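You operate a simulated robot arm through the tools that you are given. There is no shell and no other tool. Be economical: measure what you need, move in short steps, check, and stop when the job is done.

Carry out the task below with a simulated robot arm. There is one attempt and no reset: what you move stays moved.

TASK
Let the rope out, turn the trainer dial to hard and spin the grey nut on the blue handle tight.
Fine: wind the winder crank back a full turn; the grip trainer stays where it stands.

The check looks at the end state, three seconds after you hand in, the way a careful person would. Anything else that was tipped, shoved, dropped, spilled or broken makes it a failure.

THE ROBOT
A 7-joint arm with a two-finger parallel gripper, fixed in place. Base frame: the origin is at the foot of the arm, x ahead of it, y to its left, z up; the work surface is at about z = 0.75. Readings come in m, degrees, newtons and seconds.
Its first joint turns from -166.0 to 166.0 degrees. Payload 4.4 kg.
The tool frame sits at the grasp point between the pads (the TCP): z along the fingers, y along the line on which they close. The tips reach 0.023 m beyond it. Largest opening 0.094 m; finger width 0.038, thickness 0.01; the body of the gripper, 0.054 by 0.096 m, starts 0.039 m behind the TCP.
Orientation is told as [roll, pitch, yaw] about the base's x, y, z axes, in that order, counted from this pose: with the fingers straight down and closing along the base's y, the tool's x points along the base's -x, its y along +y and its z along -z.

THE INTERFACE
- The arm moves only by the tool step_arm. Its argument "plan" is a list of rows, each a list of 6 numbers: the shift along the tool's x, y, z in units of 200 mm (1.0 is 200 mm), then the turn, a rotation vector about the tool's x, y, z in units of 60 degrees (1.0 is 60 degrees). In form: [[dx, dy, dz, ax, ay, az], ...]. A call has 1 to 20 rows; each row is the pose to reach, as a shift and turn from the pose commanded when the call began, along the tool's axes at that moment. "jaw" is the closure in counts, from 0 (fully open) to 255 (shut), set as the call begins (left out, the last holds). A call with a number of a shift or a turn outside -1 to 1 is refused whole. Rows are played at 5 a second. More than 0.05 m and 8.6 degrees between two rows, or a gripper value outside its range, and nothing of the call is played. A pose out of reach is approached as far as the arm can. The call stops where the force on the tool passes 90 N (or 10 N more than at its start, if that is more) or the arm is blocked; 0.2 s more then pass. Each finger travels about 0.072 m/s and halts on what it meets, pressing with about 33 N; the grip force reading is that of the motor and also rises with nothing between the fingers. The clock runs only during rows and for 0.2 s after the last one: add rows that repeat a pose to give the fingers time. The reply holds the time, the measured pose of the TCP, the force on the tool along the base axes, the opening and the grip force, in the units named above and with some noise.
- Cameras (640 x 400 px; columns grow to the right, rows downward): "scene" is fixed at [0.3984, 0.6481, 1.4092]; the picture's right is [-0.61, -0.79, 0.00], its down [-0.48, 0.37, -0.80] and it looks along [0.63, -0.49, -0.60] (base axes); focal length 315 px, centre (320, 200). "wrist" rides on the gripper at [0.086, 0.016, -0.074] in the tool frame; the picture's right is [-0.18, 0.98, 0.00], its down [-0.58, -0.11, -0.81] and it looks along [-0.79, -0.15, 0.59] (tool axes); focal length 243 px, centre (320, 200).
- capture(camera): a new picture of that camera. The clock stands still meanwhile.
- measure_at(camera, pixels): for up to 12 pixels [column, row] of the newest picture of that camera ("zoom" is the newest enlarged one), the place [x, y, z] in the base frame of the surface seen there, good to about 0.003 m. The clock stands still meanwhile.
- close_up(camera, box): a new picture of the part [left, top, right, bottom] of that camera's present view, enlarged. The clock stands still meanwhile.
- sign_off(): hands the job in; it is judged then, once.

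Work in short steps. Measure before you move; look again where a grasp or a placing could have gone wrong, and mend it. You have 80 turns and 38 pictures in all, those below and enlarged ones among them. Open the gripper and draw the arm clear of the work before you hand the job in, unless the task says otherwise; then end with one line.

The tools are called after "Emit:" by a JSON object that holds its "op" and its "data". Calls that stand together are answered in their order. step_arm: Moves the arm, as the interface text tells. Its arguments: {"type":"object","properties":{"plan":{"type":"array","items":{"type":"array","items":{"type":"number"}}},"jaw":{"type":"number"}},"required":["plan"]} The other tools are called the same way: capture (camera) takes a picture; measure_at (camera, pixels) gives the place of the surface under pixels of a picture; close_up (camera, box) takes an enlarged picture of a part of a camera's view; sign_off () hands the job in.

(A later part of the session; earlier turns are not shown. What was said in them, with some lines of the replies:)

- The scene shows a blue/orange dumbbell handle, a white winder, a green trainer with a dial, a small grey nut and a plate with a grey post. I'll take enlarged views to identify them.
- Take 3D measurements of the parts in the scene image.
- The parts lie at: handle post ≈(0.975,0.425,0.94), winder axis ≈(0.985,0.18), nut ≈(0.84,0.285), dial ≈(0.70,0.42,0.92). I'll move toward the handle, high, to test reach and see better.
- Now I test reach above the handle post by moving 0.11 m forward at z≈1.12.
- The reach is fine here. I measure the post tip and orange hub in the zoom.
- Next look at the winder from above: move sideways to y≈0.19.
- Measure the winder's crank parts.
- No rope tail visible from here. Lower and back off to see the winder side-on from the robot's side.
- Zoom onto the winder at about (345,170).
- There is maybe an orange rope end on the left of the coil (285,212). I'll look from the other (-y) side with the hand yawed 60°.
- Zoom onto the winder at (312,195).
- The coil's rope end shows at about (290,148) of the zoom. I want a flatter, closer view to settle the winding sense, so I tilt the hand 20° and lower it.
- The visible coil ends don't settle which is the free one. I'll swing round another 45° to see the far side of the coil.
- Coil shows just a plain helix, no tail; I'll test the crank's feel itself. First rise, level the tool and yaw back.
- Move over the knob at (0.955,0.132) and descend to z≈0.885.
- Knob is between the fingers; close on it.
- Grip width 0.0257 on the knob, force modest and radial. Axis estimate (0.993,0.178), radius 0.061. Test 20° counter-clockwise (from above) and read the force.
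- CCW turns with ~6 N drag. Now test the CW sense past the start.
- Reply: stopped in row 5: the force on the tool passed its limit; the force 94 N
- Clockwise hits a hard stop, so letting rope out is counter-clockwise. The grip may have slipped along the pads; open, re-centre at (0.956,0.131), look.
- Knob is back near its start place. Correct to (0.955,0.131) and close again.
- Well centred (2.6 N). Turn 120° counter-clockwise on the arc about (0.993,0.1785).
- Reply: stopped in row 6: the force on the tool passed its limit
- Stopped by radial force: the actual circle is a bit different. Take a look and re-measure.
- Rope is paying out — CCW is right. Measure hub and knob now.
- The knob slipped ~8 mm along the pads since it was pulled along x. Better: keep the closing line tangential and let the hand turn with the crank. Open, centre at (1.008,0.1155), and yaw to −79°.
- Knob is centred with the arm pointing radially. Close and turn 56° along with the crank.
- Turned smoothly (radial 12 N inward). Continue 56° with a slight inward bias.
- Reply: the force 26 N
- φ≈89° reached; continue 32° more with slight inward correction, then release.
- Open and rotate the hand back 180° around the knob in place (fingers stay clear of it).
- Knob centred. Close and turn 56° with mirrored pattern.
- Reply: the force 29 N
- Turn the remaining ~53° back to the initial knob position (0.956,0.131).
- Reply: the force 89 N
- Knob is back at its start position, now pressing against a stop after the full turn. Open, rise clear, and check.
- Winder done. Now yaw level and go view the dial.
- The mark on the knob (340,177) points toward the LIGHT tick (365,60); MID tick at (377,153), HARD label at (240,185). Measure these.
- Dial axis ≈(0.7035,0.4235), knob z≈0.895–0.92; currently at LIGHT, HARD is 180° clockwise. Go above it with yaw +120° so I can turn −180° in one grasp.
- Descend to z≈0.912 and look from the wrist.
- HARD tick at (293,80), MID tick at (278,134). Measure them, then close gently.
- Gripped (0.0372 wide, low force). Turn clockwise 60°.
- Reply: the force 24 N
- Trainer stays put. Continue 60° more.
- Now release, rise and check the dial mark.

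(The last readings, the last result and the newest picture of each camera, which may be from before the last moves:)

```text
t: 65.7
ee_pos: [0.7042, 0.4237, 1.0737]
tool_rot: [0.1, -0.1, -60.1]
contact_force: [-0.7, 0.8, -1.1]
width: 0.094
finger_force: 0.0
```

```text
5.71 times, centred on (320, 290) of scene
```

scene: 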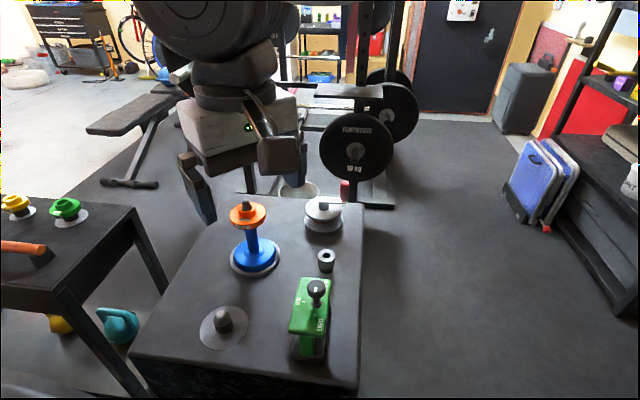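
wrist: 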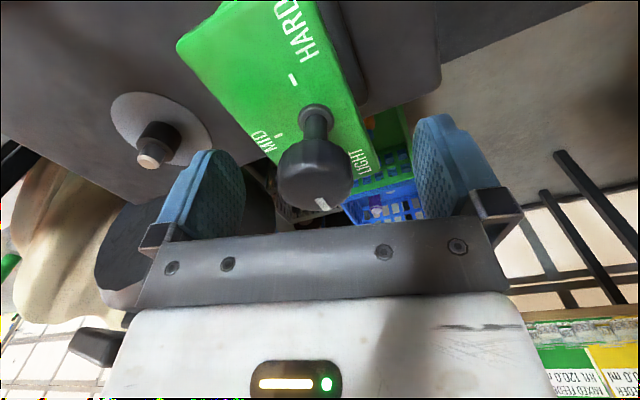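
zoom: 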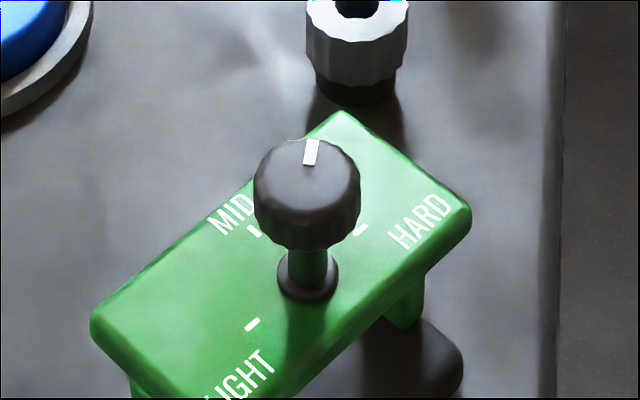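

The green trainer turned with the dial in the last part. Look at the whole to see how it stands.

Emit:
{"op": "close_up", "data": {"camera": "scene", "box": [240, 250, 400, 370]}}

Emit:
{"op": "measure_at", "data": {"camera": "zoom", "pixels": [[265, 205], [297, 165], [170, 200], [235, 300], [280, 128], [370, 185], [325, 143], [182, 225], [312, 265], [240, 330], [350, 235], [300, 92]]}}

```text
3.33 times, centred on (320, 310) of scene
```

zoom: 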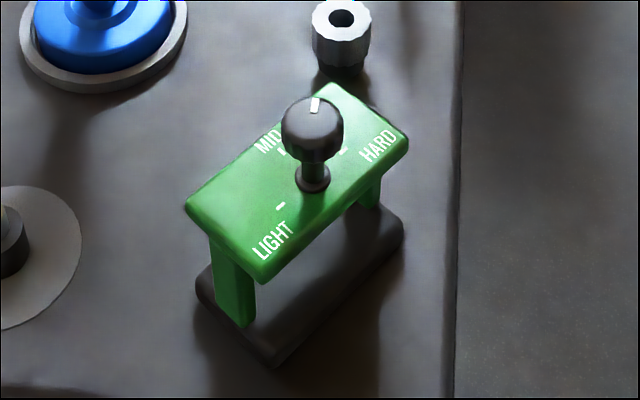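

```text
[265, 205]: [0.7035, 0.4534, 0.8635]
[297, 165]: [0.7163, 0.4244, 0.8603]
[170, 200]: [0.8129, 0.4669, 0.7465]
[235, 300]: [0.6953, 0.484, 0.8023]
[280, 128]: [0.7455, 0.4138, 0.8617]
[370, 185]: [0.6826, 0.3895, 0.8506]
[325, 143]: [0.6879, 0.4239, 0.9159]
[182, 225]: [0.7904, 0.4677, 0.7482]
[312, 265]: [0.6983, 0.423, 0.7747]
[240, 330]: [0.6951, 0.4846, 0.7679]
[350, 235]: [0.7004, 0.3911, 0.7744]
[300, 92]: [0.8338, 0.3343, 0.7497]
```

The whole trainer (upright) rotated clockwise about the dial; I'll finish the dial while pressing down, then grip the plate and put the trainer back. Measure plate corners and mark exactly.

Emit:
{"op": "measure_at", "data": {"camera": "zoom", "pixels": [[192, 204], [326, 90], [402, 143], [268, 272], [316, 100], [313, 111], [280, 206], [282, 154], [343, 150], [312, 120], [283, 120], [342, 120]]}}

```text
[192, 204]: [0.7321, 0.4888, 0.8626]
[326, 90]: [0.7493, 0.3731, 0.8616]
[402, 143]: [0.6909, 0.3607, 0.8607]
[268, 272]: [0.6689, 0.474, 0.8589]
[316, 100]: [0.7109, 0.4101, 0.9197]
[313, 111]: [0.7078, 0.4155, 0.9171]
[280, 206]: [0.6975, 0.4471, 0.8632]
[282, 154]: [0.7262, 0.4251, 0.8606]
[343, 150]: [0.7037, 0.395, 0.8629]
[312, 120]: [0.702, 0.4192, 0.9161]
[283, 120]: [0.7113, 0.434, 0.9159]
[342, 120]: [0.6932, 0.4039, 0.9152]
```

Trainer rotated about −36° around the dial axis; dial relative angle has ~36° left to HARD. Re-yaw to 0° and descend on the knob again at (0.7035,0.4215).

Emit:
{"op": "step_arm", "data": {"plan": [[0, 0, 0, 0, 0, -0.125], [0, 0, 0, 0, 0, -0.25], [0, 0, 0, 0, 0, -0.375], [0, 0, 0, 0, 0, -0.5], [0, 0, 0, 0, 0, -0.625], [0, 0, 0, 0, 0, -0.75], [0, 0, 0, 0, 0, -0.875], [0, 0, 0, 0, 0, -1.0], [0, 0, 0.22, 0, 0, -1.0], [0, 0, 0.44, 0, 0, -1.0], [0, 0, 0.65, 0, 0, -1.0], [0, 0, 0.81, 0, 0, -1.0], [0, 0, 0.815, 0, 0, -1.0]]}}

Emit:
{"op": "step_arm", "data": {"plan": [[0, 0, 0, 0, 0, 0], [0, 0, 0, 0, 0, 0], [0, 0, 0, 0, 0, 0], [0, 0, 0, 0, 0, 0], [0, 0, 0.01, 0, 0, 0], [0, 0, 0.02, 0, 0, 0], [0, 0, 0.02, 0, 0, 0]], "jaw": 255}}

```text
t: 68.5
ee_pos: [0.7012, 0.4231, 0.9089]
tool_rot: [0.0, -0.2, -0.1]
contact_force: [0.0, -0.1, 1.0]
width: 0.0941
finger_force: 0.1
```

```text
t: 70.0
ee_pos: [0.7037, 0.4234, 0.909]
tool_rot: [0.0, -0.4, -0.2]
contact_force: [-18.8, 0.0, 57.6]
width: 0.0367
finger_force: 32.9
```

Pressing with ~57 N down. Turn clockwise 36° slowly.

Emit:
{"op": "step_arm", "data": {"plan": [[0, 0, 0.02, 0, 0, 0.0], [0, 0, 0, 0, 0, 0.075], [0, 0, 0, 0, 0, 0.15], [0, 0, 0, 0, 0, 0.225], [0, 0, 0, 0, 0, 0.3], [0, 0, 0, 0, 0, 0.375], [0, 0, 0, 0, 0, 0.45], [0, 0, 0, 0, 0, 0.525], [0, 0, 0, 0, 0, 0.6], [0, 0, 0, 0, 0, 0.6]]}}

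Emit:
{"op": "close_up", "data": {"camera": "scene", "box": [240, 250, 400, 370]}}

```text
t: 70.5
ee_pos: [0.7049, 0.4242, 0.9077]
tool_rot: [0.2, -0.5, -0.1]
contact_force: [-1.6, 0.7, 3.4]
width: 0.0367
finger_force: 33.3
stopped in row 2: the force on the tool passed its limit (the readings are from after the stop); the commanded pose is now the measured one
```

```text
3.33 times, centred on (320, 310) of scene
```

zoom: 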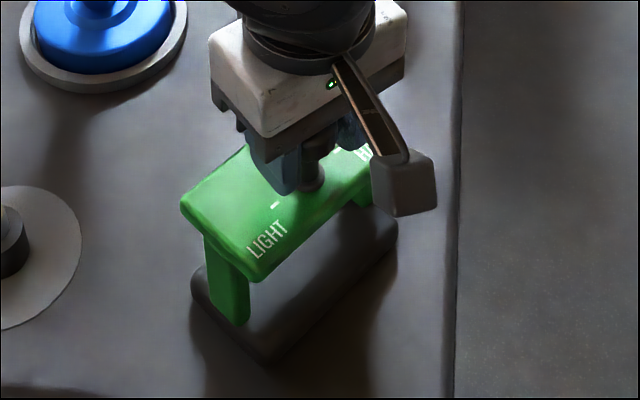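

The extra press tripped the limit. Press lightly (2.5 mm ≈ 35 N) and turn 36°.

Emit:
{"op": "step_arm", "data": {"plan": [[0, 0, 0.006, 0, 0, 0.0], [0, 0, 0.012, 0, 0, 0], [0, 0, 0.012, 0, 0, 0.075], [0, 0, 0.012, 0, 0, 0.15], [0, 0, 0.012, 0, 0, 0.225], [0, 0, 0.012, 0, 0, 0.3]]}}

```text
t: 71.9
ee_pos: [0.7059, 0.4233, 0.9058]
tool_rot: [0.4, -0.5, -18.1]
contact_force: [1.8, 7.9, 15.2]
width: 0.0358
finger_force: 33.0
```

Emit:
{"op": "step_arm", "data": {"plan": [[0, 0, 0.008, 0, 0, 0.0], [0, 0, 0.008, 0, 0, 0.075], [0, 0, 0.008, 0, 0, 0.15], [0, 0, 0.008, 0, 0, 0.225], [0, 0, 0.008, 0, 0, 0.3]]}}

Emit:
{"op": "step_arm", "data": {"plan": [[0, 0, 0, 0, 0, 0], [0, 0, 0, 0, 0, 0], [0, 0, 0, 0, 0, 0], [0, 0, -0.2, 0, 0, 0], [0, 0, -0.4, 0, 0, 0], [0, 0, -0.6, 0, 0, 0], [0, 0, -0.8, 0, 0, 0]], "jaw": 0}}

Emit:
{"op": "close_up", "data": {"camera": "scene", "box": [240, 250, 400, 370]}}

Emit:
{"op": "measure_at", "data": {"camera": "zoom", "pixels": [[192, 204], [326, 90], [402, 143], [268, 272], [316, 100], [313, 111], [280, 206], [282, 154], [343, 150], [312, 120], [283, 120], [342, 120]]}}

```text
t: 73.1
ee_pos: [0.7045, 0.4234, 0.9035]
tool_rot: [0.4, -0.4, -36.2]
contact_force: [2.6, 9.2, 21.2]
width: 0.0357
finger_force: 33.0
```

```text
t: 74.7
ee_pos: [0.7054, 0.4235, 1.0619]
tool_rot: [0.3, -0.3, -36.1]
contact_force: [0.9, 0.2, 0.6]
width: 0.0942
finger_force: 0.1
```

```text
3.33 times, centred on (320, 310) of scene
```

zoom: 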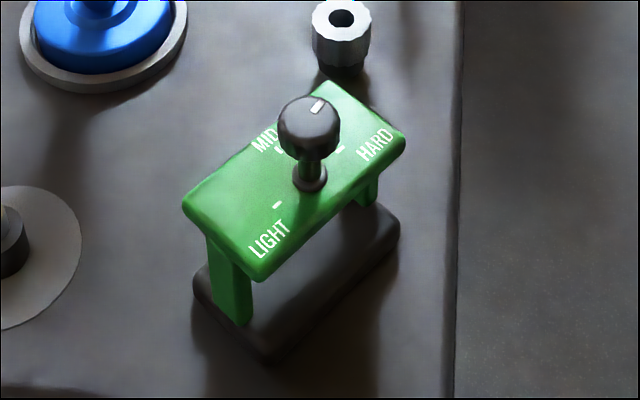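

```text
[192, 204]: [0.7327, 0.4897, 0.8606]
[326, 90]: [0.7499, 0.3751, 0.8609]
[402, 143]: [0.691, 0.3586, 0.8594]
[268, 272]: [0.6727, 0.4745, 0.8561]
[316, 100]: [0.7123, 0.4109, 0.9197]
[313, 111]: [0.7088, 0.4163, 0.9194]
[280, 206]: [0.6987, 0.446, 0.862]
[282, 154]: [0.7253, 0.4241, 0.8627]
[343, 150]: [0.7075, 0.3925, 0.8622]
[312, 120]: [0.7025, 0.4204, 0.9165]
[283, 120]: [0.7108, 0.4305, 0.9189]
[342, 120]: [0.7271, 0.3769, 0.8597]
```

Trainer stayed put this time; dial turned some. Measure the mark direction.

Emit:
{"op": "measure_at", "data": {"camera": "zoom", "pixels": [[313, 112], [317, 107], [322, 101], [319, 104], [341, 150], [277, 205], [281, 150], [280, 120], [338, 120], [310, 97], [308, 140]]}}

```text
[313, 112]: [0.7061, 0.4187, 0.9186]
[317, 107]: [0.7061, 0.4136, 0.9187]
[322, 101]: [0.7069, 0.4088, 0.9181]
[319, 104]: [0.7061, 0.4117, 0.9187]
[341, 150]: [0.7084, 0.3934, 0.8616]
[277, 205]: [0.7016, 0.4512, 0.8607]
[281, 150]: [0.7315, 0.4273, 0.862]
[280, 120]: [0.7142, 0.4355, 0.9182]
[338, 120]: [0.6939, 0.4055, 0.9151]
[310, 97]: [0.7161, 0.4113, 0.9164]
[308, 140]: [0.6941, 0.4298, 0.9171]
```

Mark direction −85° vs HARD tick direction −83°: dial is at HARD. Now restore the trainer: grip its plate near the LIGHT end at (0.702,0.474). First yaw to −80° above it.

Emit:
{"op": "step_arm", "data": {"plan": [[0.04, 0.05, 0, 0, 0, 0.12], [0.08, 0.1, 0, 0, 0, 0.24], [0.12, 0.15, 0, 0, 0, 0.36], [0.161, 0.1925, 0, 0, 0, 0.48], [0.161, 0.1925, 0, 0, 0, 0.6], [0.161, 0.1925, 0, 0, 0, 0.738], [0.161, 0.1925, 0, 0, 0, 0.738]]}}

```text
t: 76.3
ee_pos: [0.7004, 0.474, 1.0637]
tool_rot: [0.5, 0.0, -80.5]
contact_force: [-0.4, -0.6, 0.1]
width: 0.0941
finger_force: 0.0
```

Descend so the tips straddle the plate (TCP z≈0.873).

Emit:
{"op": "step_arm", "data": {"plan": [[0, 0.008, 0.2, 0.001, -0.008, 0], [0, 0.008, 0.4, 0.001, -0.008, 0], [0, 0.008, 0.6, 0.001, -0.008, 0], [0, 0.008, 0.78, 0.001, -0.008, 0], [0, 0.008, 0.9, 0.001, -0.008, 0], [0, 0.008, 0.953, 0.001, -0.008, 0], [0, 0.008, 0.953, 0.001, -0.008, 0]]}}

Emit:
{"op": "capture", "data": {"camera": "wrist"}}

```text
t: 77.9
ee_pos: [0.7046, 0.4724, 0.873]
tool_rot: [0.6, -0.2, -80.4]
contact_force: [-4.2, -6.7, 31.5]
width: 0.094
finger_force: 0.1
```

```text
5 pictures are left
```

wrist: 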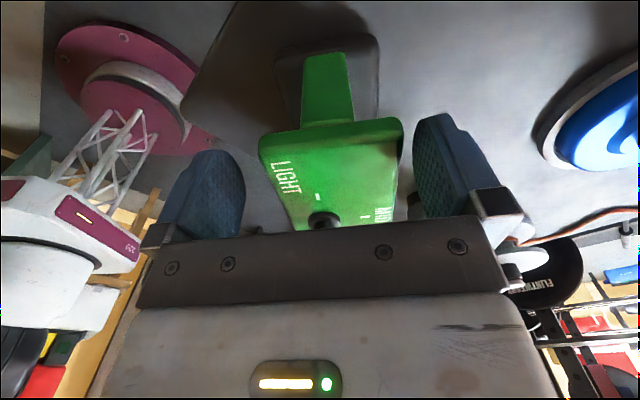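

31 N upward: the gripper body touches the dial knob. Raise, shift 10 mm outward along the plate, and lower again.

Emit:
{"op": "step_arm", "data": {"plan": [[0, 0, -0.05, 0, 0, 0], [0, 0, -0.1, 0, 0, 0], [0.05, 0, -0.1, 0, 0, 0], [0.05, 0, -0.05, 0, 0, 0], [0.05, 0, 0.0, 0, 0, 0], [0.05, 0, 0.0, 0, 0, 0]]}}

```text
t: 79.3
ee_pos: [0.7007, 0.4846, 0.8728]
tool_rot: [0.6, -0.3, -80.5]
contact_force: [-1.5, -4.7, 23.0]
width: 0.0941
finger_force: 0.1
```

Still 23 N. Raise 5 mm and read.

Emit:
{"op": "step_arm", "data": {"plan": [[0, 0, -0.0125, 0, 0, 0], [0, 0, -0.025, 0, 0, 0], [0, 0, -0.025, 0, 0, 0]]}}

Emit:
{"op": "measure_at", "data": {"camera": "wrist", "pixels": [[330, 130], [330, 160], [265, 150], [400, 150], [395, 200], [295, 215], [325, 218], [330, 122], [225, 235], [430, 215], [268, 135], [398, 125]]}}

```text
t: 80.1
ee_pos: [0.6999, 0.4846, 0.8776]
tool_rot: [0.4, -0.5, -80.4]
contact_force: [0.1, 0.2, -0.1]
width: 0.0939
finger_force: 0.1
```

```text
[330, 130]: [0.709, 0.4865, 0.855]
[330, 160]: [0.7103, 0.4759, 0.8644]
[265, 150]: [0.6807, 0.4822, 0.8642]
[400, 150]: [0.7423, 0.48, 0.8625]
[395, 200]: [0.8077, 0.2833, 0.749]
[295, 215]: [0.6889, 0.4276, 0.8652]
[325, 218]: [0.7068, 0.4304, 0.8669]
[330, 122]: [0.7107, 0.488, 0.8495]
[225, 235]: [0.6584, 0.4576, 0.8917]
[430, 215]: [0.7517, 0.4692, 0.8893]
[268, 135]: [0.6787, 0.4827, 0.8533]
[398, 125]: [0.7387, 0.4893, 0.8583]
```

Free now at z 0.8776. Plate centre near x≈0.709 there, so shift 8 mm and trim yaw, then close on the plate.

Emit:
{"op": "step_arm", "data": {"plan": [[0, 0.02, 0, 0, 0, 0.02], [0, 0.04, 0.005, 0, 0, 0.042], [0, 0.04, 0.005, 0, 0, 0.042]]}}

Emit:
{"op": "step_arm", "data": {"plan": [[0, 0, 0, 0, 0, 0], [0, 0, 0, 0, 0, 0], [0, 0, 0, 0, 0, 0], [0, 0, 0, 0, 0, 0]], "jaw": 255}}

```text
t: 80.9
ee_pos: [0.7084, 0.4849, 0.877]
tool_rot: [0.5, -0.3, -82.9]
contact_force: [-0.4, 1.1, 0.0]
width: 0.094
finger_force: 0.0
```

```text
t: 81.9
ee_pos: [0.7088, 0.4835, 0.8765]
tool_rot: [0.5, -0.4, -82.9]
contact_force: [0.6, 1.0, -0.6]
width: 0.0699
finger_force: 33.4
```

Plate gripped (0.0699). Rotate it +38.9° and shift by (−0.046,−0.011) to return it to the starting place.

Emit:
{"op": "step_arm", "data": {"plan": [[-0.003, -0.024, 0, 0, 0, -0.065], [-0.006, -0.047, 0, 0, 0, -0.13], [-0.009, -0.07, 0, 0, 0, -0.195], [-0.012, -0.094, 0, 0, 0, -0.26], [-0.014, -0.117, 0, 0, 0, -0.325], [-0.017, -0.14, 0, 0, 0, -0.39], [-0.019, -0.164, 0, 0, 0, -0.455], [-0.022, -0.187, 0, 0, 0, -0.52], [-0.024, -0.21, 0, 0, 0, -0.585], [-0.026, -0.2335, 0, 0, 0, -0.648], [-0.026, -0.2335, 0, 0, 0, -0.648]]}}

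```text
t: 84.3
ee_pos: [0.6633, 0.4753, 0.8769]
tool_rot: [0.1, -0.6, -44.0]
contact_force: [0.4, 0.3, -0.7]
width: 0.0698
finger_force: 33.1
```

Open, rise, back off along the plate, and compare with the initial zoom (same box).

Emit:
{"op": "step_arm", "data": {"plan": [[0, 0, 0, 0, 0, 0], [0, 0, 0, 0, 0, 0], [0, 0, 0, 0, 0, 0], [0, 0, -0.2, 0, 0, 0], [0, 0, -0.4, 0, 0, 0], [0, 0, -0.6, 0, 0, 0], [0, 0, -0.8, 0, 0, 0], [-0.2, 0, -0.9, 0, 0, 0], [-0.35, 0, -1.0, 0, 0, 0]], "jaw": 0}}

Emit:
{"op": "close_up", "data": {"camera": "scene", "box": [270, 240, 350, 370]}}

Emit:
{"op": "measure_at", "data": {"camera": "zoom", "pixels": [[371, 32], [371, 63], [345, 48], [397, 48], [350, 75], [371, 85], [392, 75], [371, 92], [355, 92], [340, 160], [336, 150], [340, 130]]}}

```text
t: 86.3
ee_pos: [0.713, 0.4255, 1.0807]
tool_rot: [0.0, -0.5, -44.1]
contact_force: [-0.1, 0.2, 0.5]
width: 0.0939
finger_force: 0.0
```

```text
3.08 times, centred on (310, 305) of scene
```

zoom: 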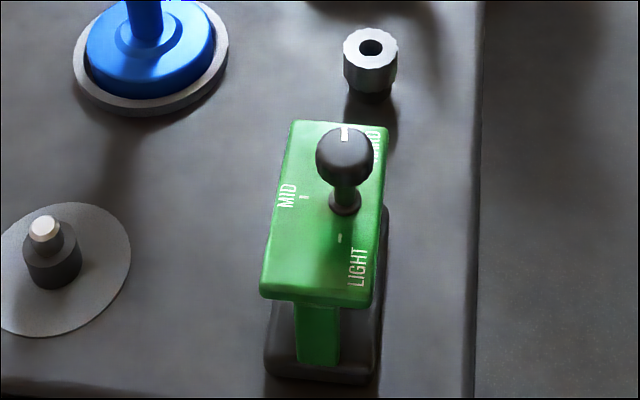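

```text
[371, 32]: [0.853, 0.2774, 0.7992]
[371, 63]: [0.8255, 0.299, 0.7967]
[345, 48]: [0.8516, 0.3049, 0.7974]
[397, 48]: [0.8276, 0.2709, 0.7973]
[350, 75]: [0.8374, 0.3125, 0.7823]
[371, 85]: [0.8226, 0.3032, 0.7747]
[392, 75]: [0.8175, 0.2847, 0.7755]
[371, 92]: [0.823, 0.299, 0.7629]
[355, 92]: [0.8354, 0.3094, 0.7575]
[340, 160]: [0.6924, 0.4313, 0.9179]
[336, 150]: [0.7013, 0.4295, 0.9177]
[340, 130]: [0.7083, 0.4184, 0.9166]
```

The trainer is within ~6 mm and ~1.5°. I'll check the mark vs ticks, and regrip to trim it.

Emit:
{"op": "measure_at", "data": {"camera": "zoom", "pixels": [[344, 128], [344, 133], [344, 139], [340, 239], [304, 197], [318, 155], [371, 155], [345, 205], [293, 123], [385, 130], [368, 300], [266, 293]]}}

Emit:
{"op": "step_arm", "data": {"plan": [[0.2, 0, 0.1, 0, 0, 0], [0.35, 0, 0.2, 0, 0, 0], [0.35, 0, 0.4, 0, 0, 0], [0.35, 0, 0.6, 0, 0, 0], [0.35, 0, 0.8, 0, 0, 0], [0.35, 0, 0.92, 0, 0, 0], [0.35, 0, 1.0, 0, 0, 0], [0.35, 0, 1.0, 0, 0, 0]]}}

Emit:
{"op": "step_arm", "data": {"plan": [[0, 0, 0, 0, 0, 0], [0, 0, 0, 0, 0, 0], [0, 0, 0, 0, 0, 0], [0, 0, 0, 0, 0, 0], [-0.012, 0.016, 0, 0, 0, 0.012], [-0.023, 0.031, 0, 0, 0, 0.025], [-0.023, 0.031, 0, 0, 0, 0.025]], "jaw": 255}}

Emit:
{"op": "step_arm", "data": {"plan": [[0, 0, 0, 0, 0, 0], [0, 0, 0, 0, 0, 0], [0, 0, 0, 0, 0, 0], [0, 0, -0.2, 0, 0, 0], [0, 0, -0.4, 0, 0, 0], [0, 0, -0.6, 0, 0, 0], [0, 0, -0.8, 0, 0, 0], [-0.2, 0, -0.9, 0, 0, 0], [-0.35, 0, -1.0, 0, 0, 0]], "jaw": 0}}

```text
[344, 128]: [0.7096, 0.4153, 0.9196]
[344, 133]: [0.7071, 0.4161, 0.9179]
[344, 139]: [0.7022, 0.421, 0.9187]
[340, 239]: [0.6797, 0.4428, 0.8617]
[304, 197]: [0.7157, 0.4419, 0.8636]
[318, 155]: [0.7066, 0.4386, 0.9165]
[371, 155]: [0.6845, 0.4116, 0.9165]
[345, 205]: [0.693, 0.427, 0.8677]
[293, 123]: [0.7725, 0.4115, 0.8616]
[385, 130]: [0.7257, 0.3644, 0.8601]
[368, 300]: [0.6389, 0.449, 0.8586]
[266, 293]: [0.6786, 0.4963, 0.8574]
```

```text
t: 88.1
ee_pos: [0.6651, 0.4742, 0.8771]
tool_rot: [0.1, -0.6, -43.9]
contact_force: [0.4, 0.2, -0.2]
width: 0.0939
finger_force: 0.1
```

```text
t: 89.7
ee_pos: [0.6712, 0.4761, 0.877]
tool_rot: [0.3, -0.7, -45.5]
contact_force: [-5.8, 0.1, 13.7]
width: 0.0698
finger_force: 33.1
```

```text
t: 91.7
ee_pos: [0.7182, 0.4258, 1.0782]
tool_rot: [0.1, -0.6, -45.5]
contact_force: [1.0, 0.3, 0.2]
width: 0.094
finger_force: 0.0
```

Dial mark ≈−38°/HARD −44°, fine. Nut centre (0.8394,0.288), top z 0.797. Go above it, turning to yaw +120° to leave clockwise travel.

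Emit:
{"op": "step_arm", "data": {"plan": [[-0.131, -0.007, 0, 0, 0, -0.131], [-0.262, -0.015, 0, 0, 0, -0.263], [-0.393, -0.022, 0, 0, 0, -0.394], [-0.524, -0.03, 0, 0, 0, -0.526], [-0.655, -0.037, 0, 0, 0, -0.657], [-0.785, -0.045, 0, 0, 0, -0.789], [-0.916, -0.052, 0, 0, 0, -0.92]]}}

Emit:
{"op": "step_arm", "data": {"plan": [[0, 0, 0, 0, 0, -0.131], [0, 0, 0, 0, 0, -0.263], [0, 0, 0, 0, 0, -0.394], [0, 0, 0, 0, 0, -0.526], [0, 0, 0, 0, 0, -0.657], [0, 0, 0, 0, 0, -0.789], [0, 0, 0, 0, 0, -0.92]]}}

Emit:
{"op": "step_arm", "data": {"plan": [[0, 0, 0, 0, 0, -0.131], [0, 0, 0, 0, 0, -0.263], [0, 0, 0, 0, 0, -0.394], [0, 0, 0, 0, 0, -0.526], [0, 0, 0, 0, 0, -0.657], [0, 0, 0, 0, 0, -0.789], [0, 0, 0, 0, 0, -0.92], [0, 0, 0, 0, 0, -0.92]]}}

```text
t: 93.3
ee_pos: [0.8411, 0.2909, 1.08]
tool_rot: [-0.4, -0.5, 9.8]
contact_force: [0.3, -0.3, -0.3]
width: 0.0938
finger_force: 0.0
```

```text
t: 94.9
ee_pos: [0.8396, 0.2887, 1.0785]
tool_rot: [-0.6, 0.0, 65.1]
contact_force: [-0.1, 0.3, -0.3]
width: 0.094
finger_force: 0.0
```

```text
t: 96.7
ee_pos: [0.8401, 0.2893, 1.0794]
tool_rot: [-0.4, 0.5, 120.1]
contact_force: [0.6, -0.1, 0.3]
width: 0.0939
finger_force: 0.0
```

Level out the small tilt and descend to z≈0.782, then close on the nut.

Emit:
{"op": "step_arm", "data": {"plan": [[0, 0, 0.2, -0.0067, -0.0083, 0], [0, 0, 0.4, -0.0067, -0.0083, 0], [0, 0, 0.6, -0.0067, -0.0083, 0], [0, 0, 0.8, -0.0067, -0.0083, 0], [0, 0, 1.0, -0.0067, -0.0083, 0]]}}

Emit:
{"op": "step_arm", "data": {"plan": [[0, 0, 0.15, 0, 0, 0], [0, 0, 0.3, 0, 0, 0], [0, 0, 0.4, 0, 0, 0], [0, 0, 0.485, 0, 0, 0], [0, 0, 0.485, 0, 0, 0]]}}

Emit:
{"op": "step_arm", "data": {"plan": [[0, 0, 0, 0, 0, 0], [0, 0, 0, 0, 0, 0], [0, 0, 0, 0, 0, 0], [0, 0, 0, 0, 0, 0]], "jaw": 255}}

```text
t: 97.9
ee_pos: [0.8388, 0.2871, 0.8824]
tool_rot: [0.1, 0.1, 120.1]
contact_force: [1.1, -0.3, 0.7]
width: 0.0942
finger_force: 0.1
```

```text
t: 99.1
ee_pos: [0.8401, 0.2874, 0.7805]
tool_rot: [0.2, -0.1, 120.1]
contact_force: [-0.8, 0.5, 0.2]
width: 0.0938
finger_force: 0.0
```

```text
t: 100.1
ee_pos: [0.8425, 0.2884, 0.7812]
tool_rot: [0.0, 0.0, 120.1]
contact_force: [0.5, 0.6, 1.2]
width: 0.0454
finger_force: 33.2
```

Gripped at 0.0454. Lift 5 cm and look at what came up.

Emit:
{"op": "step_arm", "data": {"plan": [[0, 0, -0.1, 0, 0, 0], [0, 0, -0.2, 0, 0, 0], [0, 0, -0.4, 0, 0, 0], [0, 0, -0.6, 0, 0, 0], [0, 0, -0.6, 0, 0, 0]]}}

Emit:
{"op": "close_up", "data": {"camera": "scene", "box": [200, 180, 380, 330]}}

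Emit:
{"op": "measure_at", "data": {"camera": "zoom", "pixels": [[169, 66], [160, 66], [178, 66], [169, 60], [169, 80], [169, 90], [150, 90], [190, 90]]}}

```text
t: 101.3
ee_pos: [0.8441, 0.2883, 0.9026]
tool_rot: [0.1, -0.1, 120.1]
contact_force: [-0.4, -0.1, -0.7]
width: 0.0455
finger_force: 33.2
```

```text
2.67 times, centred on (290, 255) of scene
```

zoom: 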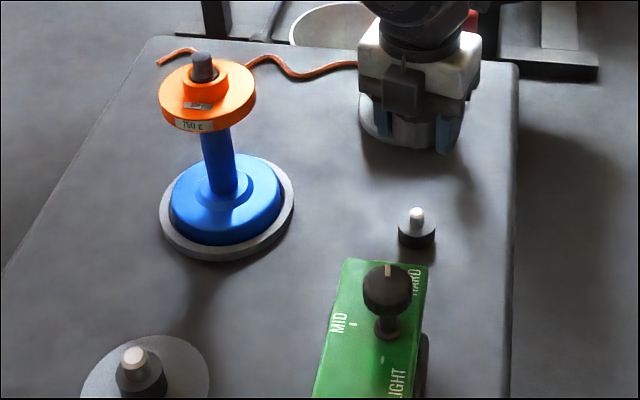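

```text
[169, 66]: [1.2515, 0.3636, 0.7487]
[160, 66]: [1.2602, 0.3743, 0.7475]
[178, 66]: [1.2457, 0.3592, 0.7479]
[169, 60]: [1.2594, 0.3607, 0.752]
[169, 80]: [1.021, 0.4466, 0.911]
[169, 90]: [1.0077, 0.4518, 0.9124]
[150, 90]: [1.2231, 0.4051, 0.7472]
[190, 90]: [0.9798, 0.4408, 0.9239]
```

The nut came off a parking peg. Measure peg collar (nut bottom height) and the handle post again.

Emit:
{"op": "measure_at", "data": {"camera": "zoom", "pixels": [[408, 222], [427, 222], [417, 226], [417, 212], [417, 245], [203, 56], [194, 66], [213, 66], [203, 75], [218, 80], [203, 90], [186, 80]]}}

```text
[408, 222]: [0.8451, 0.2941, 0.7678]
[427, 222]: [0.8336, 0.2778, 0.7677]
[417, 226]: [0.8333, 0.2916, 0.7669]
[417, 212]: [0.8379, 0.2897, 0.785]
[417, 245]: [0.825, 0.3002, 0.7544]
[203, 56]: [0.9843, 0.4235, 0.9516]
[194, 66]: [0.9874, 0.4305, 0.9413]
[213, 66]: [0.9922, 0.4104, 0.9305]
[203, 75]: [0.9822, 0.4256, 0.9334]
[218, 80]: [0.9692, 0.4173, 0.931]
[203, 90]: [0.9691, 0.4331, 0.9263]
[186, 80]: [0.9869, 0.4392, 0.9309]
```

Nut bottom is 14 mm below the TCP. Raise to z≈1.0, move over the post at (0.989,0.424), and look.

Emit:
{"op": "step_arm", "data": {"plan": [[0, 0, -0.2, 0, 0, 0], [0, 0, -0.4, 0, 0, 0], [0, 0, -0.5, 0, 0, 0], [-0.044, -0.195, -0.5, 0, 0, 0], [-0.088, -0.39, -0.5, 0, 0, 0], [-0.133, -0.585, -0.5, 0, 0, 0], [-0.177, -0.78, -0.5, 0, 0, 0], [-0.221, -0.9745, -0.5, 0, 0, 0], [-0.221, -0.9745, -0.5, 0, 0, 0], [-0.221, -0.9745, -0.5, 0, 0, 0]]}}

Emit:
{"op": "close_up", "data": {"camera": "wrist", "box": [220, 90, 420, 240]}}

Emit:
{"op": "measure_at", "data": {"camera": "zoom", "pixels": [[320, 150], [320, 180], [320, 120], [320, 90], [320, 210], [300, 150], [340, 150], [320, 250], [280, 150], [360, 150]]}}

```text
t: 103.5
ee_pos: [0.9886, 0.4229, 1.0038]
tool_rot: [0.1, 0.0, 120.1]
contact_force: [-0.2, 0.5, -0.6]
width: 0.0451
finger_force: 33.0
```

```text
2.67 times, centred on (320, 165) of wrist
```

zoom: 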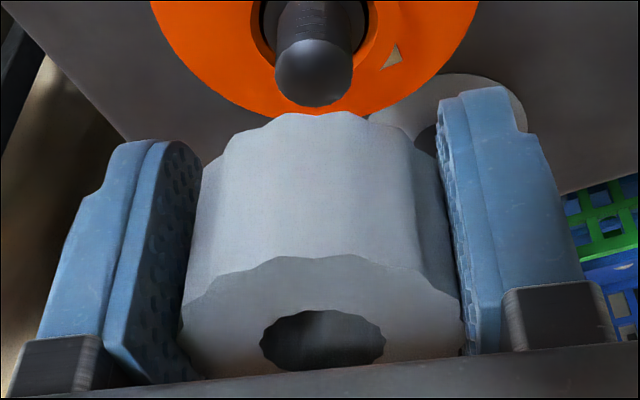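

```text
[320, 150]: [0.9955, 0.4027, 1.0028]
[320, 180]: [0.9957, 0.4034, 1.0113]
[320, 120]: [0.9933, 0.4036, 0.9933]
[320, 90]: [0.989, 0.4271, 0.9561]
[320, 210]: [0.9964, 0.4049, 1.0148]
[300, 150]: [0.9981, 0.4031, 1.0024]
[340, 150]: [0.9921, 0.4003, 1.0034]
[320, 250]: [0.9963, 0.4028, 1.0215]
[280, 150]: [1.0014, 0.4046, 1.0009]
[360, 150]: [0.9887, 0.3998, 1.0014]
```

Threaded post tip at (313,72) of zoom. Measure it precisely against the nut centre (0.988,0.424).

Emit:
{"op": "measure_at", "data": {"camera": "zoom", "pixels": [[280, 72], [348, 72], [313, 72], [313, 102], [313, 50], [313, 30], [285, 30], [345, 30], [262, 20], [372, 20], [290, 90], [336, 90]]}}

```text
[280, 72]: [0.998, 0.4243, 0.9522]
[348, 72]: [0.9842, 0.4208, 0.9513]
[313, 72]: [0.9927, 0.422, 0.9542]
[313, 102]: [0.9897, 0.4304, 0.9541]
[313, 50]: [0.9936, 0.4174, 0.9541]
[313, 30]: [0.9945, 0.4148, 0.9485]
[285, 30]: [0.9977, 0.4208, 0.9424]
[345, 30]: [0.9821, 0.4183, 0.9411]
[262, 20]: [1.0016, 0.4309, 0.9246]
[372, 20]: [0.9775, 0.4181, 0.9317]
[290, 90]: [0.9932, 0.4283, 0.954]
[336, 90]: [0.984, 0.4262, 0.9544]
```

Post centre ≈(0.991,0.4235), about 2 mm off. Shift and descend to touch (nut bottom at z≈0.954 when TCP≈0.968).

Emit:
{"op": "step_arm", "data": {"plan": [[0.0025, -0.009, 0, 0, 0, 0], [0.0025, -0.009, 0.06, 0, 0, 0], [0.0025, -0.009, 0.12, 0, 0, 0], [0.0025, -0.009, 0.16, 0, 0, 0], [0.0025, -0.009, 0.18, 0, 0, 0], [0.0025, -0.009, 0.195, 0, 0, 0], [0.0025, -0.009, 0.195, 0, 0, 0]]}}

Emit:
{"op": "step_arm", "data": {"plan": [[0, 0, 0.01, 0, 0, 0], [0, 0, 0.02, 0, 0, 0], [0, 0, 0.02, 0, 0, 0]]}}

```text
t: 105.1
ee_pos: [0.9903, 0.4244, 0.9621]
tool_rot: [0.2, 0.0, 120.1]
contact_force: [0.7, 0.2, -0.9]
width: 0.0451
finger_force: 33.2
```

```text
t: 105.9
ee_pos: [0.9894, 0.4237, 0.9583]
tool_rot: [0.1, -0.1, 120.2]
contact_force: [1.7, -1.9, 0.0]
width: 0.0455
finger_force: 33.1
```

Nut is over the post with no force. Continue down slowly until something resists.

Emit:
{"op": "step_arm", "data": {"plan": [[0, 0, 0.01, 0, 0, 0], [0, 0, 0.02, 0, 0, 0], [0, 0, 0.03, 0, 0, 0], [0, 0, 0.03, 0, 0, 0]]}}

```text
t: 106.9
ee_pos: [0.9898, 0.4245, 0.9517]
tool_rot: [0.1, 0.0, 120.1]
contact_force: [0.0, -0.2, -1.0]
width: 0.0454
finger_force: 33.1
```

Still free; go down 5 mm more.

Emit:
{"op": "step_arm", "data": {"plan": [[0, 0, 0.01, 0, 0, 0], [0, 0, 0.02, 0, 0, 0], [0, 0, 0.03, 0, 0, 0], [0, 0, 0.03, 0, 0, 0]]}}

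```text
t: 107.9
ee_pos: [0.9888, 0.4243, 0.9469]
tool_rot: [0.2, 0.0, 120.2]
contact_force: [1.3, -4.1, -0.3]
width: 0.045
finger_force: 32.9
```

Near seating. Turn clockwise 60° while lowering 2 mm and watch the force.

Emit:
{"op": "step_arm", "data": {"plan": [[0, 0, 0.001, 0, 0, 0.125], [0, 0, 0.002, 0, 0, 0.25], [0, 0, 0.004, 0, 0, 0.375], [0, 0, 0.005, 0, 0, 0.5], [0, 0, 0.006, 0, 0, 0.625], [0, 0, 0.008, 0, 0, 0.75], [0, 0, 0.009, 0, 0, 0.875], [0, 0, 0.01, 0, 0, 1.0]]}}

```text
t: 109.7
ee_pos: [0.9902, 0.4257, 0.9459]
tool_rot: [0.0, 0.1, 60.0]
contact_force: [-2.2, -7.9, 6.3]
width: 0.0453
finger_force: 33.3
```

Contact is building (6 N). Keep turning clockwise 120° with a slight press.

Emit:
{"op": "step_arm", "data": {"plan": [[0, 0, 0.001, 0, 0, 0.125], [0, 0, 0.002, 0, 0, 0.25], [0, 0, 0.003, 0, 0, 0.375], [0, 0, 0.004, 0, 0, 0.5], [0, 0, 0.005, 0, 0, 0.625], [0, 0, 0.006, 0, 0, 0.75], [0, 0, 0.007, 0, 0, 0.875], [0, 0, 0.008, 0, 0, 1.0]]}}

Emit:
{"op": "step_arm", "data": {"plan": [[0, 0, 0.001, 0, 0, 0.125], [0, 0, 0.002, 0, 0, 0.25], [0, 0, 0.003, 0, 0, 0.375], [0, 0, 0.004, 0, 0, 0.5], [0, 0, 0.004, 0, 0, 0.625], [0, 0, 0.004, 0, 0, 0.75], [0, 0, 0.004, 0, 0, 0.875], [0, 0, 0.004, 0, 0, 1.0]]}}

```text
t: 111.5
ee_pos: [0.9905, 0.4256, 0.9432]
tool_rot: [-0.1, 0.0, 0.0]
contact_force: [-7.3, 8.7, 23.5]
width: 0.045
finger_force: 32.9
```

```text
t: 113.3
ee_pos: [0.9894, 0.4244, 0.9427]
tool_rot: [-0.1, 0.0, -60.0]
contact_force: [3.6, 11.5, 20.2]
width: 0.0455
finger_force: 32.9
```

Pulling down with ~20 N. Open, rotate the hand back 180° (3 mm higher) and regrip for another pass.

Emit:
{"op": "step_arm", "data": {"plan": [[0, 0, 0, 0, 0, 0], [0, 0, 0, 0, 0, 0], [0, 0, -0.02, 0, 0, 0], [0, 0, -0.02, 0, 0, -0.125], [0, 0, -0.02, 0, 0, -0.25], [0, 0, -0.02, 0, 0, -0.375], [0, 0, -0.02, 0, 0, -0.5], [0, 0, -0.02, 0, 0, -0.625], [0, 0, -0.02, 0, 0, -0.75], [0, 0, -0.02, 0, 0, -0.875], [0, 0, -0.02, 0, 0, -1.0]], "jaw": 0}}

Emit:
{"op": "step_arm", "data": {"plan": [[0, 0, 0, 0, 0, -0.125], [0, 0, 0, 0, 0, -0.25], [0, 0, 0, 0, 0, -0.375], [0, 0, 0, 0, 0, -0.5], [0, 0, 0, 0, 0, -0.625], [0, 0, 0, 0, 0, -0.75], [0, 0, 0, 0, 0, -0.875], [0, 0, 0, 0, 0, -1.0]]}}

Emit:
{"op": "step_arm", "data": {"plan": [[0, 0, 0, 0, 0, -0.125], [0, 0, 0, 0, 0, -0.25], [0, 0, 0, 0, 0, -0.375], [0, 0, 0, 0, 0, -0.5], [0, 0, 0, 0, 0, -0.625], [0, 0, 0, 0, 0, -0.75], [0, 0, 0, 0, 0, -0.875], [0, 0, 0, 0, 0, -1.0], [0, 0, 0, 0, 0, -1.0]]}}

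Emit:
{"op": "close_up", "data": {"camera": "wrist", "box": [220, 90, 420, 240]}}

Emit:
{"op": "measure_at", "data": {"camera": "zoom", "pixels": [[320, 100], [320, 120], [320, 140], [320, 160], [320, 180], [320, 200], [320, 220], [320, 240], [320, 260], [320, 280], [320, 300], [320, 320]]}}

```text
t: 115.7
ee_pos: [0.99, 0.4235, 0.9471]
tool_rot: [0.0, 0.0, 0.2]
contact_force: [0.7, 0.0, 0.1]
width: 0.094
finger_force: 0.0
```

```text
t: 117.5
ee_pos: [0.9896, 0.4245, 0.9454]
tool_rot: [0.0, 0.1, 60.3]
contact_force: [-0.6, -0.1, 0.4]
width: 0.0941
finger_force: 0.0
```

```text
t: 119.5
ee_pos: [0.9889, 0.4259, 0.946]
tool_rot: [0.0, 0.0, 120.0]
contact_force: [-0.7, -0.3, 0.2]
width: 0.0941
finger_force: 0.1
```

```text
2.67 times, centred on (320, 165) of wrist
```

zoom: 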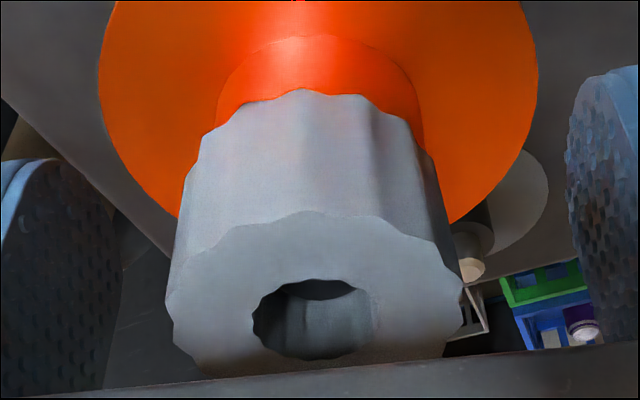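

```text
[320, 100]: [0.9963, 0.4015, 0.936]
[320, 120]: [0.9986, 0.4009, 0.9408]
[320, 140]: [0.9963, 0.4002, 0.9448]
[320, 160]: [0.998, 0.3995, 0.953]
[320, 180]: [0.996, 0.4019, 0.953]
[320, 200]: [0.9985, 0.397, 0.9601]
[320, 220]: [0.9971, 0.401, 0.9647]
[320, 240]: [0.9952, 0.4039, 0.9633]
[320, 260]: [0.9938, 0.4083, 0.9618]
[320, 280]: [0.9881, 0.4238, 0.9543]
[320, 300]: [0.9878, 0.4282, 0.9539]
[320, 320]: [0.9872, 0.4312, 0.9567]
```

The nut sits level on the hub (top z 0.963, bottom ≈0.934). Do another clockwise pass of 180° to make it tight.

Emit:
{"op": "step_arm", "data": {"plan": [[0, 0, 0, 0, 0, 0], [0, 0, 0, 0, 0, 0], [0, 0, 0, 0, 0, 0], [0, 0, 0.001, 0, 0, 0.125], [0, 0, 0.002, 0, 0, 0.25], [0, 0, 0.003, 0, 0, 0.375], [0, 0, 0.004, 0, 0, 0.5], [0, 0, 0.005, 0, 0, 0.625], [0, 0, 0.006, 0, 0, 0.75], [0, 0, 0.007, 0, 0, 0.875], [0, 0, 0.008, 0, 0, 1.0]], "jaw": 255}}

Emit:
{"op": "step_arm", "data": {"plan": [[0, 0, 0, 0, 0, 0.125], [0, 0, 0.001, 0, 0, 0.25], [0, 0, 0.002, 0, 0, 0.375], [0, 0, 0.002, 0, 0, 0.5], [0, 0, 0.002, 0, 0, 0.625], [0, 0, 0.003, 0, 0, 0.75], [0, 0, 0.003, 0, 0, 0.875], [0, 0, 0.003, 0, 0, 1.0]]}}

Emit:
{"op": "step_arm", "data": {"plan": [[0, 0, 0, 0, 0, 0.125], [0, 0, 0, 0, 0, 0.25], [0, 0, 0.001, 0, 0, 0.375], [0, 0, 0.001, 0, 0, 0.5], [0, 0, 0.001, 0, 0, 0.625], [0, 0, 0.001, 0, 0, 0.75], [0, 0, 0.001, 0, 0, 0.875], [0, 0, 0.001, 0, 0, 1.0]]}}

```text
t: 121.9
ee_pos: [0.9888, 0.4254, 0.9454]
tool_rot: [0.0, 0.1, 60.0]
contact_force: [-1.8, -0.2, 15.3]
width: 0.0457
finger_force: 32.6
```

```text
t: 123.7
ee_pos: [0.9897, 0.4245, 0.9437]
tool_rot: [-0.1, 0.2, 0.0]
contact_force: [-0.8, 0.8, -2.8]
width: 0.047
finger_force: 32.9
```

```text
t: 125.5
ee_pos: [0.9892, 0.4249, 0.9448]
tool_rot: [-0.1, 0.0, -60.0]
contact_force: [0.9, 1.3, -7.5]
width: 0.0468
finger_force: 32.5
```

The nut now pulls downward and the grip begins slipping over the lobes, suggesting tightness. One more regrip and clockwise pass to be sure.

Emit:
{"op": "step_arm", "data": {"plan": [[0, 0, 0, 0, 0, 0], [0, 0, 0, 0, 0, 0], [0, 0, 0, 0, 0, 0], [0, 0, 0, 0, 0, -0.125], [0, 0, 0, 0, 0, -0.25], [0, 0, 0, 0, 0, -0.375], [0, 0, 0, 0, 0, -0.5], [0, 0, 0, 0, 0, -0.625], [0, 0, 0, 0, 0, -0.75], [0, 0, 0, 0, 0, -0.875], [0, 0, 0, 0, 0, -1.0]], "jaw": 0}}

Emit:
{"op": "step_arm", "data": {"plan": [[0, 0, 0, 0, 0, -0.125], [0, 0, 0, 0, 0, -0.25], [0, 0, 0, 0, 0, -0.375], [0, 0, 0, 0, 0, -0.5], [0, 0, 0, 0, 0, -0.625], [0, 0, 0, 0, 0, -0.75], [0, 0, 0, 0, 0, -0.875], [0, 0, 0, 0, 0, -1.0]]}}

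Emit:
{"op": "step_arm", "data": {"plan": [[0, 0, 0, 0, 0, -0.125], [0, 0, 0, 0, 0, -0.25], [0, 0, 0, 0, 0, -0.375], [0, 0, 0, 0, 0, -0.5], [0, 0, 0, 0, 0, -0.625], [0, 0, 0, 0, 0, -0.75], [0, 0, 0, 0, 0, -0.875], [0, 0, 0, 0, 0, -1.0]]}}

Emit:
{"op": "step_arm", "data": {"plan": [[0, 0, 0, 0, 0, 0], [0, 0, 0, 0, 0, 0], [0, 0, 0, 0, 0, 0], [0, 0, 0, 0, 0, 0]], "jaw": 255}}

Emit:
{"op": "step_arm", "data": {"plan": [[0, 0, 0, 0, 0, 0.125], [0, 0, 0, 0, 0, 0.25], [0, 0, 0, 0, 0, 0.375], [0, 0, 0, 0, 0, 0.5]]}}

Emit:
{"op": "step_arm", "data": {"plan": [[0, 0, 0, 0, 0, 0.125], [0, 0, 0, 0, 0, 0.25], [0, 0, 0, 0, 0, 0.375], [0, 0, 0, 0, 0, 0.5], [0, 0, 0, 0, 0, 0.625], [0, 0, 0, 0, 0, 0.75], [0, 0, 0, 0, 0, 0.875], [0, 0, 0, 0, 0, 1.0]]}}

```text
t: 127.9
ee_pos: [0.9911, 0.4247, 0.9434]
tool_rot: [0.0, 0.1, 0.2]
contact_force: [0.1, -0.8, -0.1]
width: 0.0943
finger_force: 0.0
```

```text
t: 129.7
ee_pos: [0.9892, 0.4237, 0.9435]
tool_rot: [0.0, 0.2, 60.2]
contact_force: [-0.6, 0.1, 0.1]
width: 0.0938
finger_force: 0.1
```

```text
t: 131.5
ee_pos: [0.9899, 0.4248, 0.9434]
tool_rot: [0.1, 0.1, 120.1]
contact_force: [0.1, 0.0, -0.8]
width: 0.0941
finger_force: 0.0
```

```text
t: 132.5
ee_pos: [0.9894, 0.4259, 0.9435]
tool_rot: [0.1, 0.0, 120.1]
contact_force: [-4.7, -3.7, 1.8]
width: 0.0469
finger_force: 33.4
```

```text
t: 133.5
ee_pos: [0.9894, 0.4244, 0.9417]
tool_rot: [0.0, 0.1, 89.9]
contact_force: [1.2, -0.2, -0.9]
width: 0.0469
finger_force: 33.5
```

```text
t: 135.3
ee_pos: [0.9901, 0.4237, 0.9442]
tool_rot: [-0.1, 0.1, 30.0]
contact_force: [1.4, -0.8, -8.1]
width: 0.0468
finger_force: 33.1
```

Downward pull grows with rotation, so the nut may still be advancing on the thread. Continue clockwise, following down.

Emit:
{"op": "step_arm", "data": {"plan": [[0, 0, 0.003, 0, 0, 0.125], [0, 0, 0.003, 0, 0, 0.25], [0, 0, 0.004, 0, 0, 0.375], [0, 0, 0.004, 0, 0, 0.5], [0, 0, 0.004, 0, 0, 0.625], [0, 0, 0.005, 0, 0, 0.75], [0, 0, 0.005, 0, 0, 0.875], [0, 0, 0.005, 0, 0, 1.0]]}}

Emit:
{"op": "step_arm", "data": {"plan": [[0, 0, 0, 0, 0, 0.125], [0, 0, 0, 0, 0, 0.25], [0, 0, 0, 0, 0, 0.375], [0, 0, 0, 0, 0, 0.5], [0, 0, 0, 0, 0, 0.625], [0, 0, 0, 0, 0, 0.75], [0, 0, 0, 0, 0, 0.875]]}}

```text
t: 137.1
ee_pos: [0.9902, 0.4246, 0.9433]
tool_rot: [-0.1, -0.1, -29.9]
contact_force: [0.3, 0.1, 5.8]
width: 0.0468
finger_force: 33.2
```

```text
t: 138.7
ee_pos: [0.989, 0.425, 0.9419]
tool_rot: [0.0, -0.1, -82.5]
contact_force: [4.6, 3.2, 2.5]
width: 0.0458
finger_force: 33.2
```

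Another pass with no z motion: if force no longer changes, the nut is tight.

Emit:
{"op": "step_arm", "data": {"plan": [[0, 0, 0, 0, 0, 0], [0, 0, 0, 0, 0, 0], [0, 0, 0, 0, 0, 0], [0, 0, 0, 0, 0, -0.125], [0, 0, 0, 0, 0, -0.25], [0, 0, 0, 0, 0, -0.375], [0, 0, 0, 0, 0, -0.5], [0, 0, 0, 0, 0, -0.625], [0, 0, 0, 0, 0, -0.75], [0, 0, 0, 0, 0, -0.875], [0, 0, 0, 0, 0, -1.0]], "jaw": 0}}

Emit:
{"op": "step_arm", "data": {"plan": [[0, 0, 0, 0, 0, -0.125], [0, 0, 0, 0, 0, -0.25], [0, 0, 0, 0, 0, -0.375], [0, 0, 0, 0, 0, -0.5], [0, 0, 0, 0, 0, -0.625], [0, 0, 0, 0, 0, -0.75], [0, 0, 0, 0, 0, -0.875], [0, 0, 0, 0, 0, -1.0]]}}

Emit:
{"op": "step_arm", "data": {"plan": [[0, 0, 0, 0, 0, -0.125], [0, 0, 0, 0, 0, -0.25], [0, 0, 0, 0, 0, -0.375], [0, 0, 0, 0, 0, -0.5], [0, 0, 0, 0, 0, -0.625], [0, 0, 0, 0, 0, -0.75], [0, 0, 0, 0, 0, -0.875], [0, 0, 0, 0, 0, -1.0]]}}

Emit:
{"op": "step_arm", "data": {"plan": [[0, 0, 0, 0, 0, 0], [0, 0, 0, 0, 0, 0], [0, 0, 0, 0, 0, 0], [0, 0, 0, 0, 0, 0]], "jaw": 255}}

Emit:
{"op": "step_arm", "data": {"plan": [[0, 0, 0, 0, 0, 0.125], [0, 0, 0, 0, 0, 0.25], [0, 0, 0, 0, 0, 0.375], [0, 0, 0, 0, 0, 0.5], [0, 0, 0, 0, 0, 0.625], [0, 0, 0, 0, 0, 0.75], [0, 0, 0, 0, 0, 0.875], [0, 0, 0, 0, 0, 1.0]]}}

Emit:
{"op": "step_arm", "data": {"plan": [[0, 0, 0, 0, 0, 0.125], [0, 0, 0, 0, 0, 0.25], [0, 0, 0, 0, 0, 0.375], [0, 0, 0, 0, 0, 0.5], [0, 0, 0, 0, 0, 0.625], [0, 0, 0, 0, 0, 0.75], [0, 0, 0, 0, 0, 0.875], [0, 0, 0, 0, 0, 1.0]]}}

Emit:
{"op": "step_arm", "data": {"plan": [[0, 0, 0, 0, 0, 0.125], [0, 0, 0, 0, 0, 0.25], [0, 0, 0, 0, 0, 0.375], [0, 0, 0, 0, 0, 0.5], [0, 0, 0, 0, 0, 0.625], [0, 0, 0, 0, 0, 0.75], [0, 0, 0, 0, 0, 0.875], [0, 0, 0, 0, 0, 1.0]]}}

```text
t: 141.1
ee_pos: [0.9904, 0.4248, 0.9415]
tool_rot: [-0.1, 0.1, -22.4]
contact_force: [0.4, -0.9, 0.1]
width: 0.0942
finger_force: 0.1
```

```text
t: 142.9
ee_pos: [0.9907, 0.4247, 0.9416]
tool_rot: [0.0, 0.1, 37.7]
contact_force: [-0.4, -0.3, 0.0]
width: 0.0941
finger_force: 0.0
```

```text
t: 144.7
ee_pos: [0.9885, 0.4237, 0.9437]
tool_rot: [0.1, 0.1, 97.7]
contact_force: [0.1, -0.4, 0.2]
width: 0.0945
finger_force: 0.1
```

```text
t: 145.7
ee_pos: [0.9896, 0.4254, 0.9443]
tool_rot: [0.1, 0.1, 97.6]
contact_force: [4.9, 0.3, 3.6]
width: 0.0461
finger_force: 33.0
```

```text
t: 147.5
ee_pos: [0.9903, 0.4259, 0.9432]
tool_rot: [0.0, 0.1, 37.4]
contact_force: [0.9, -1.7, 0.4]
width: 0.0468
finger_force: 33.0
```

```text
t: 149.3
ee_pos: [0.9891, 0.4245, 0.9421]
tool_rot: [-0.1, 0.2, -22.5]
contact_force: [-2.0, 0.3, 0.3]
width: 0.0459
finger_force: 33.3
```

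```text
t: 151.1
ee_pos: [0.9896, 0.4247, 0.9434]
tool_rot: [-0.1, -0.1, -82.6]
contact_force: [1.3, -3.1, 0.3]
width: 0.0457
finger_force: 33.1
```

No further z-pull and the width ripples as the lobes slip past: nut is tight. Open, rise straight up, back off, and take the last picture.

Emit:
{"op": "step_arm", "data": {"plan": [[0, 0, 0, 0, 0, 0], [0, 0, 0, 0, 0, 0], [0, 0, 0, 0, 0, 0], [0, 0, -0.15, 0, 0, 0], [0, 0, -0.35, 0, 0, 0], [0, 0, -0.55, 0, 0, 0], [0, 0, -0.75, 0, 0, 0], [0, 0, -0.95, 0, 0, 0]], "jaw": 0}}

Emit:
{"op": "step_arm", "data": {"plan": [[0, -0.2, -0.1, 0, 0, 0], [0, -0.4, -0.2, 0, 0, 0], [0, -0.6, -0.3, 0, 0, 0], [0, -0.8, -0.3, 0, 0, 0], [0, -1.0, -0.3, 0, 0, 0]]}}

Emit:
{"op": "close_up", "data": {"camera": "scene", "box": [180, 170, 380, 370]}}

```text
t: 152.9
ee_pos: [0.9926, 0.4237, 1.1313]
tool_rot: [-0.2, -0.1, -82.4]
contact_force: [-0.2, -0.2, -0.3]
width: 0.0938
finger_force: 0.0
```

```text
t: 154.1
ee_pos: [0.7953, 0.3975, 1.1931]
tool_rot: [-0.1, -0.1, -82.3]
contact_force: [0.3, -0.1, -1.2]
width: 0.0942
finger_force: 0.0
```

```text
2.00 times, centred on (280, 270) of scene
```

zoom: 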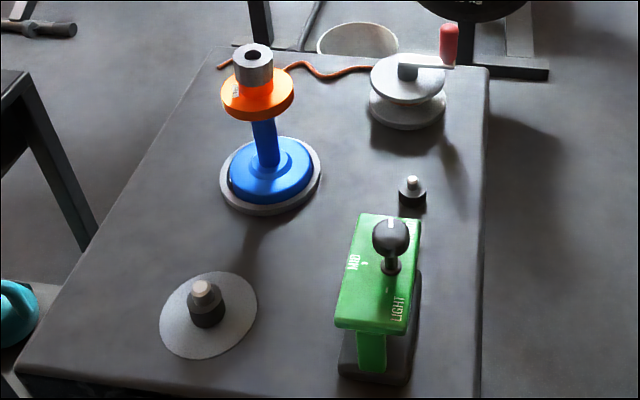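

The nut sits level and tight on the handle, the rope is out, and the crank is back at its starting angle. The dial mark points to HARD, and the trainer's corners match the first picture within about 1 px. The arm is clear, so I'm handing in.

Emit:
{"op": "sign_off", "data": {}}

```text
The job is handed in.
```

I've handed the job in: the rope is out by one full crank turn, the dial is on HARD and the grey nut is tight on the blue handle; the grip trainer swung about 36° while I turned the dial, so I gripped it and put it back to within a few millimetres of where it stood.
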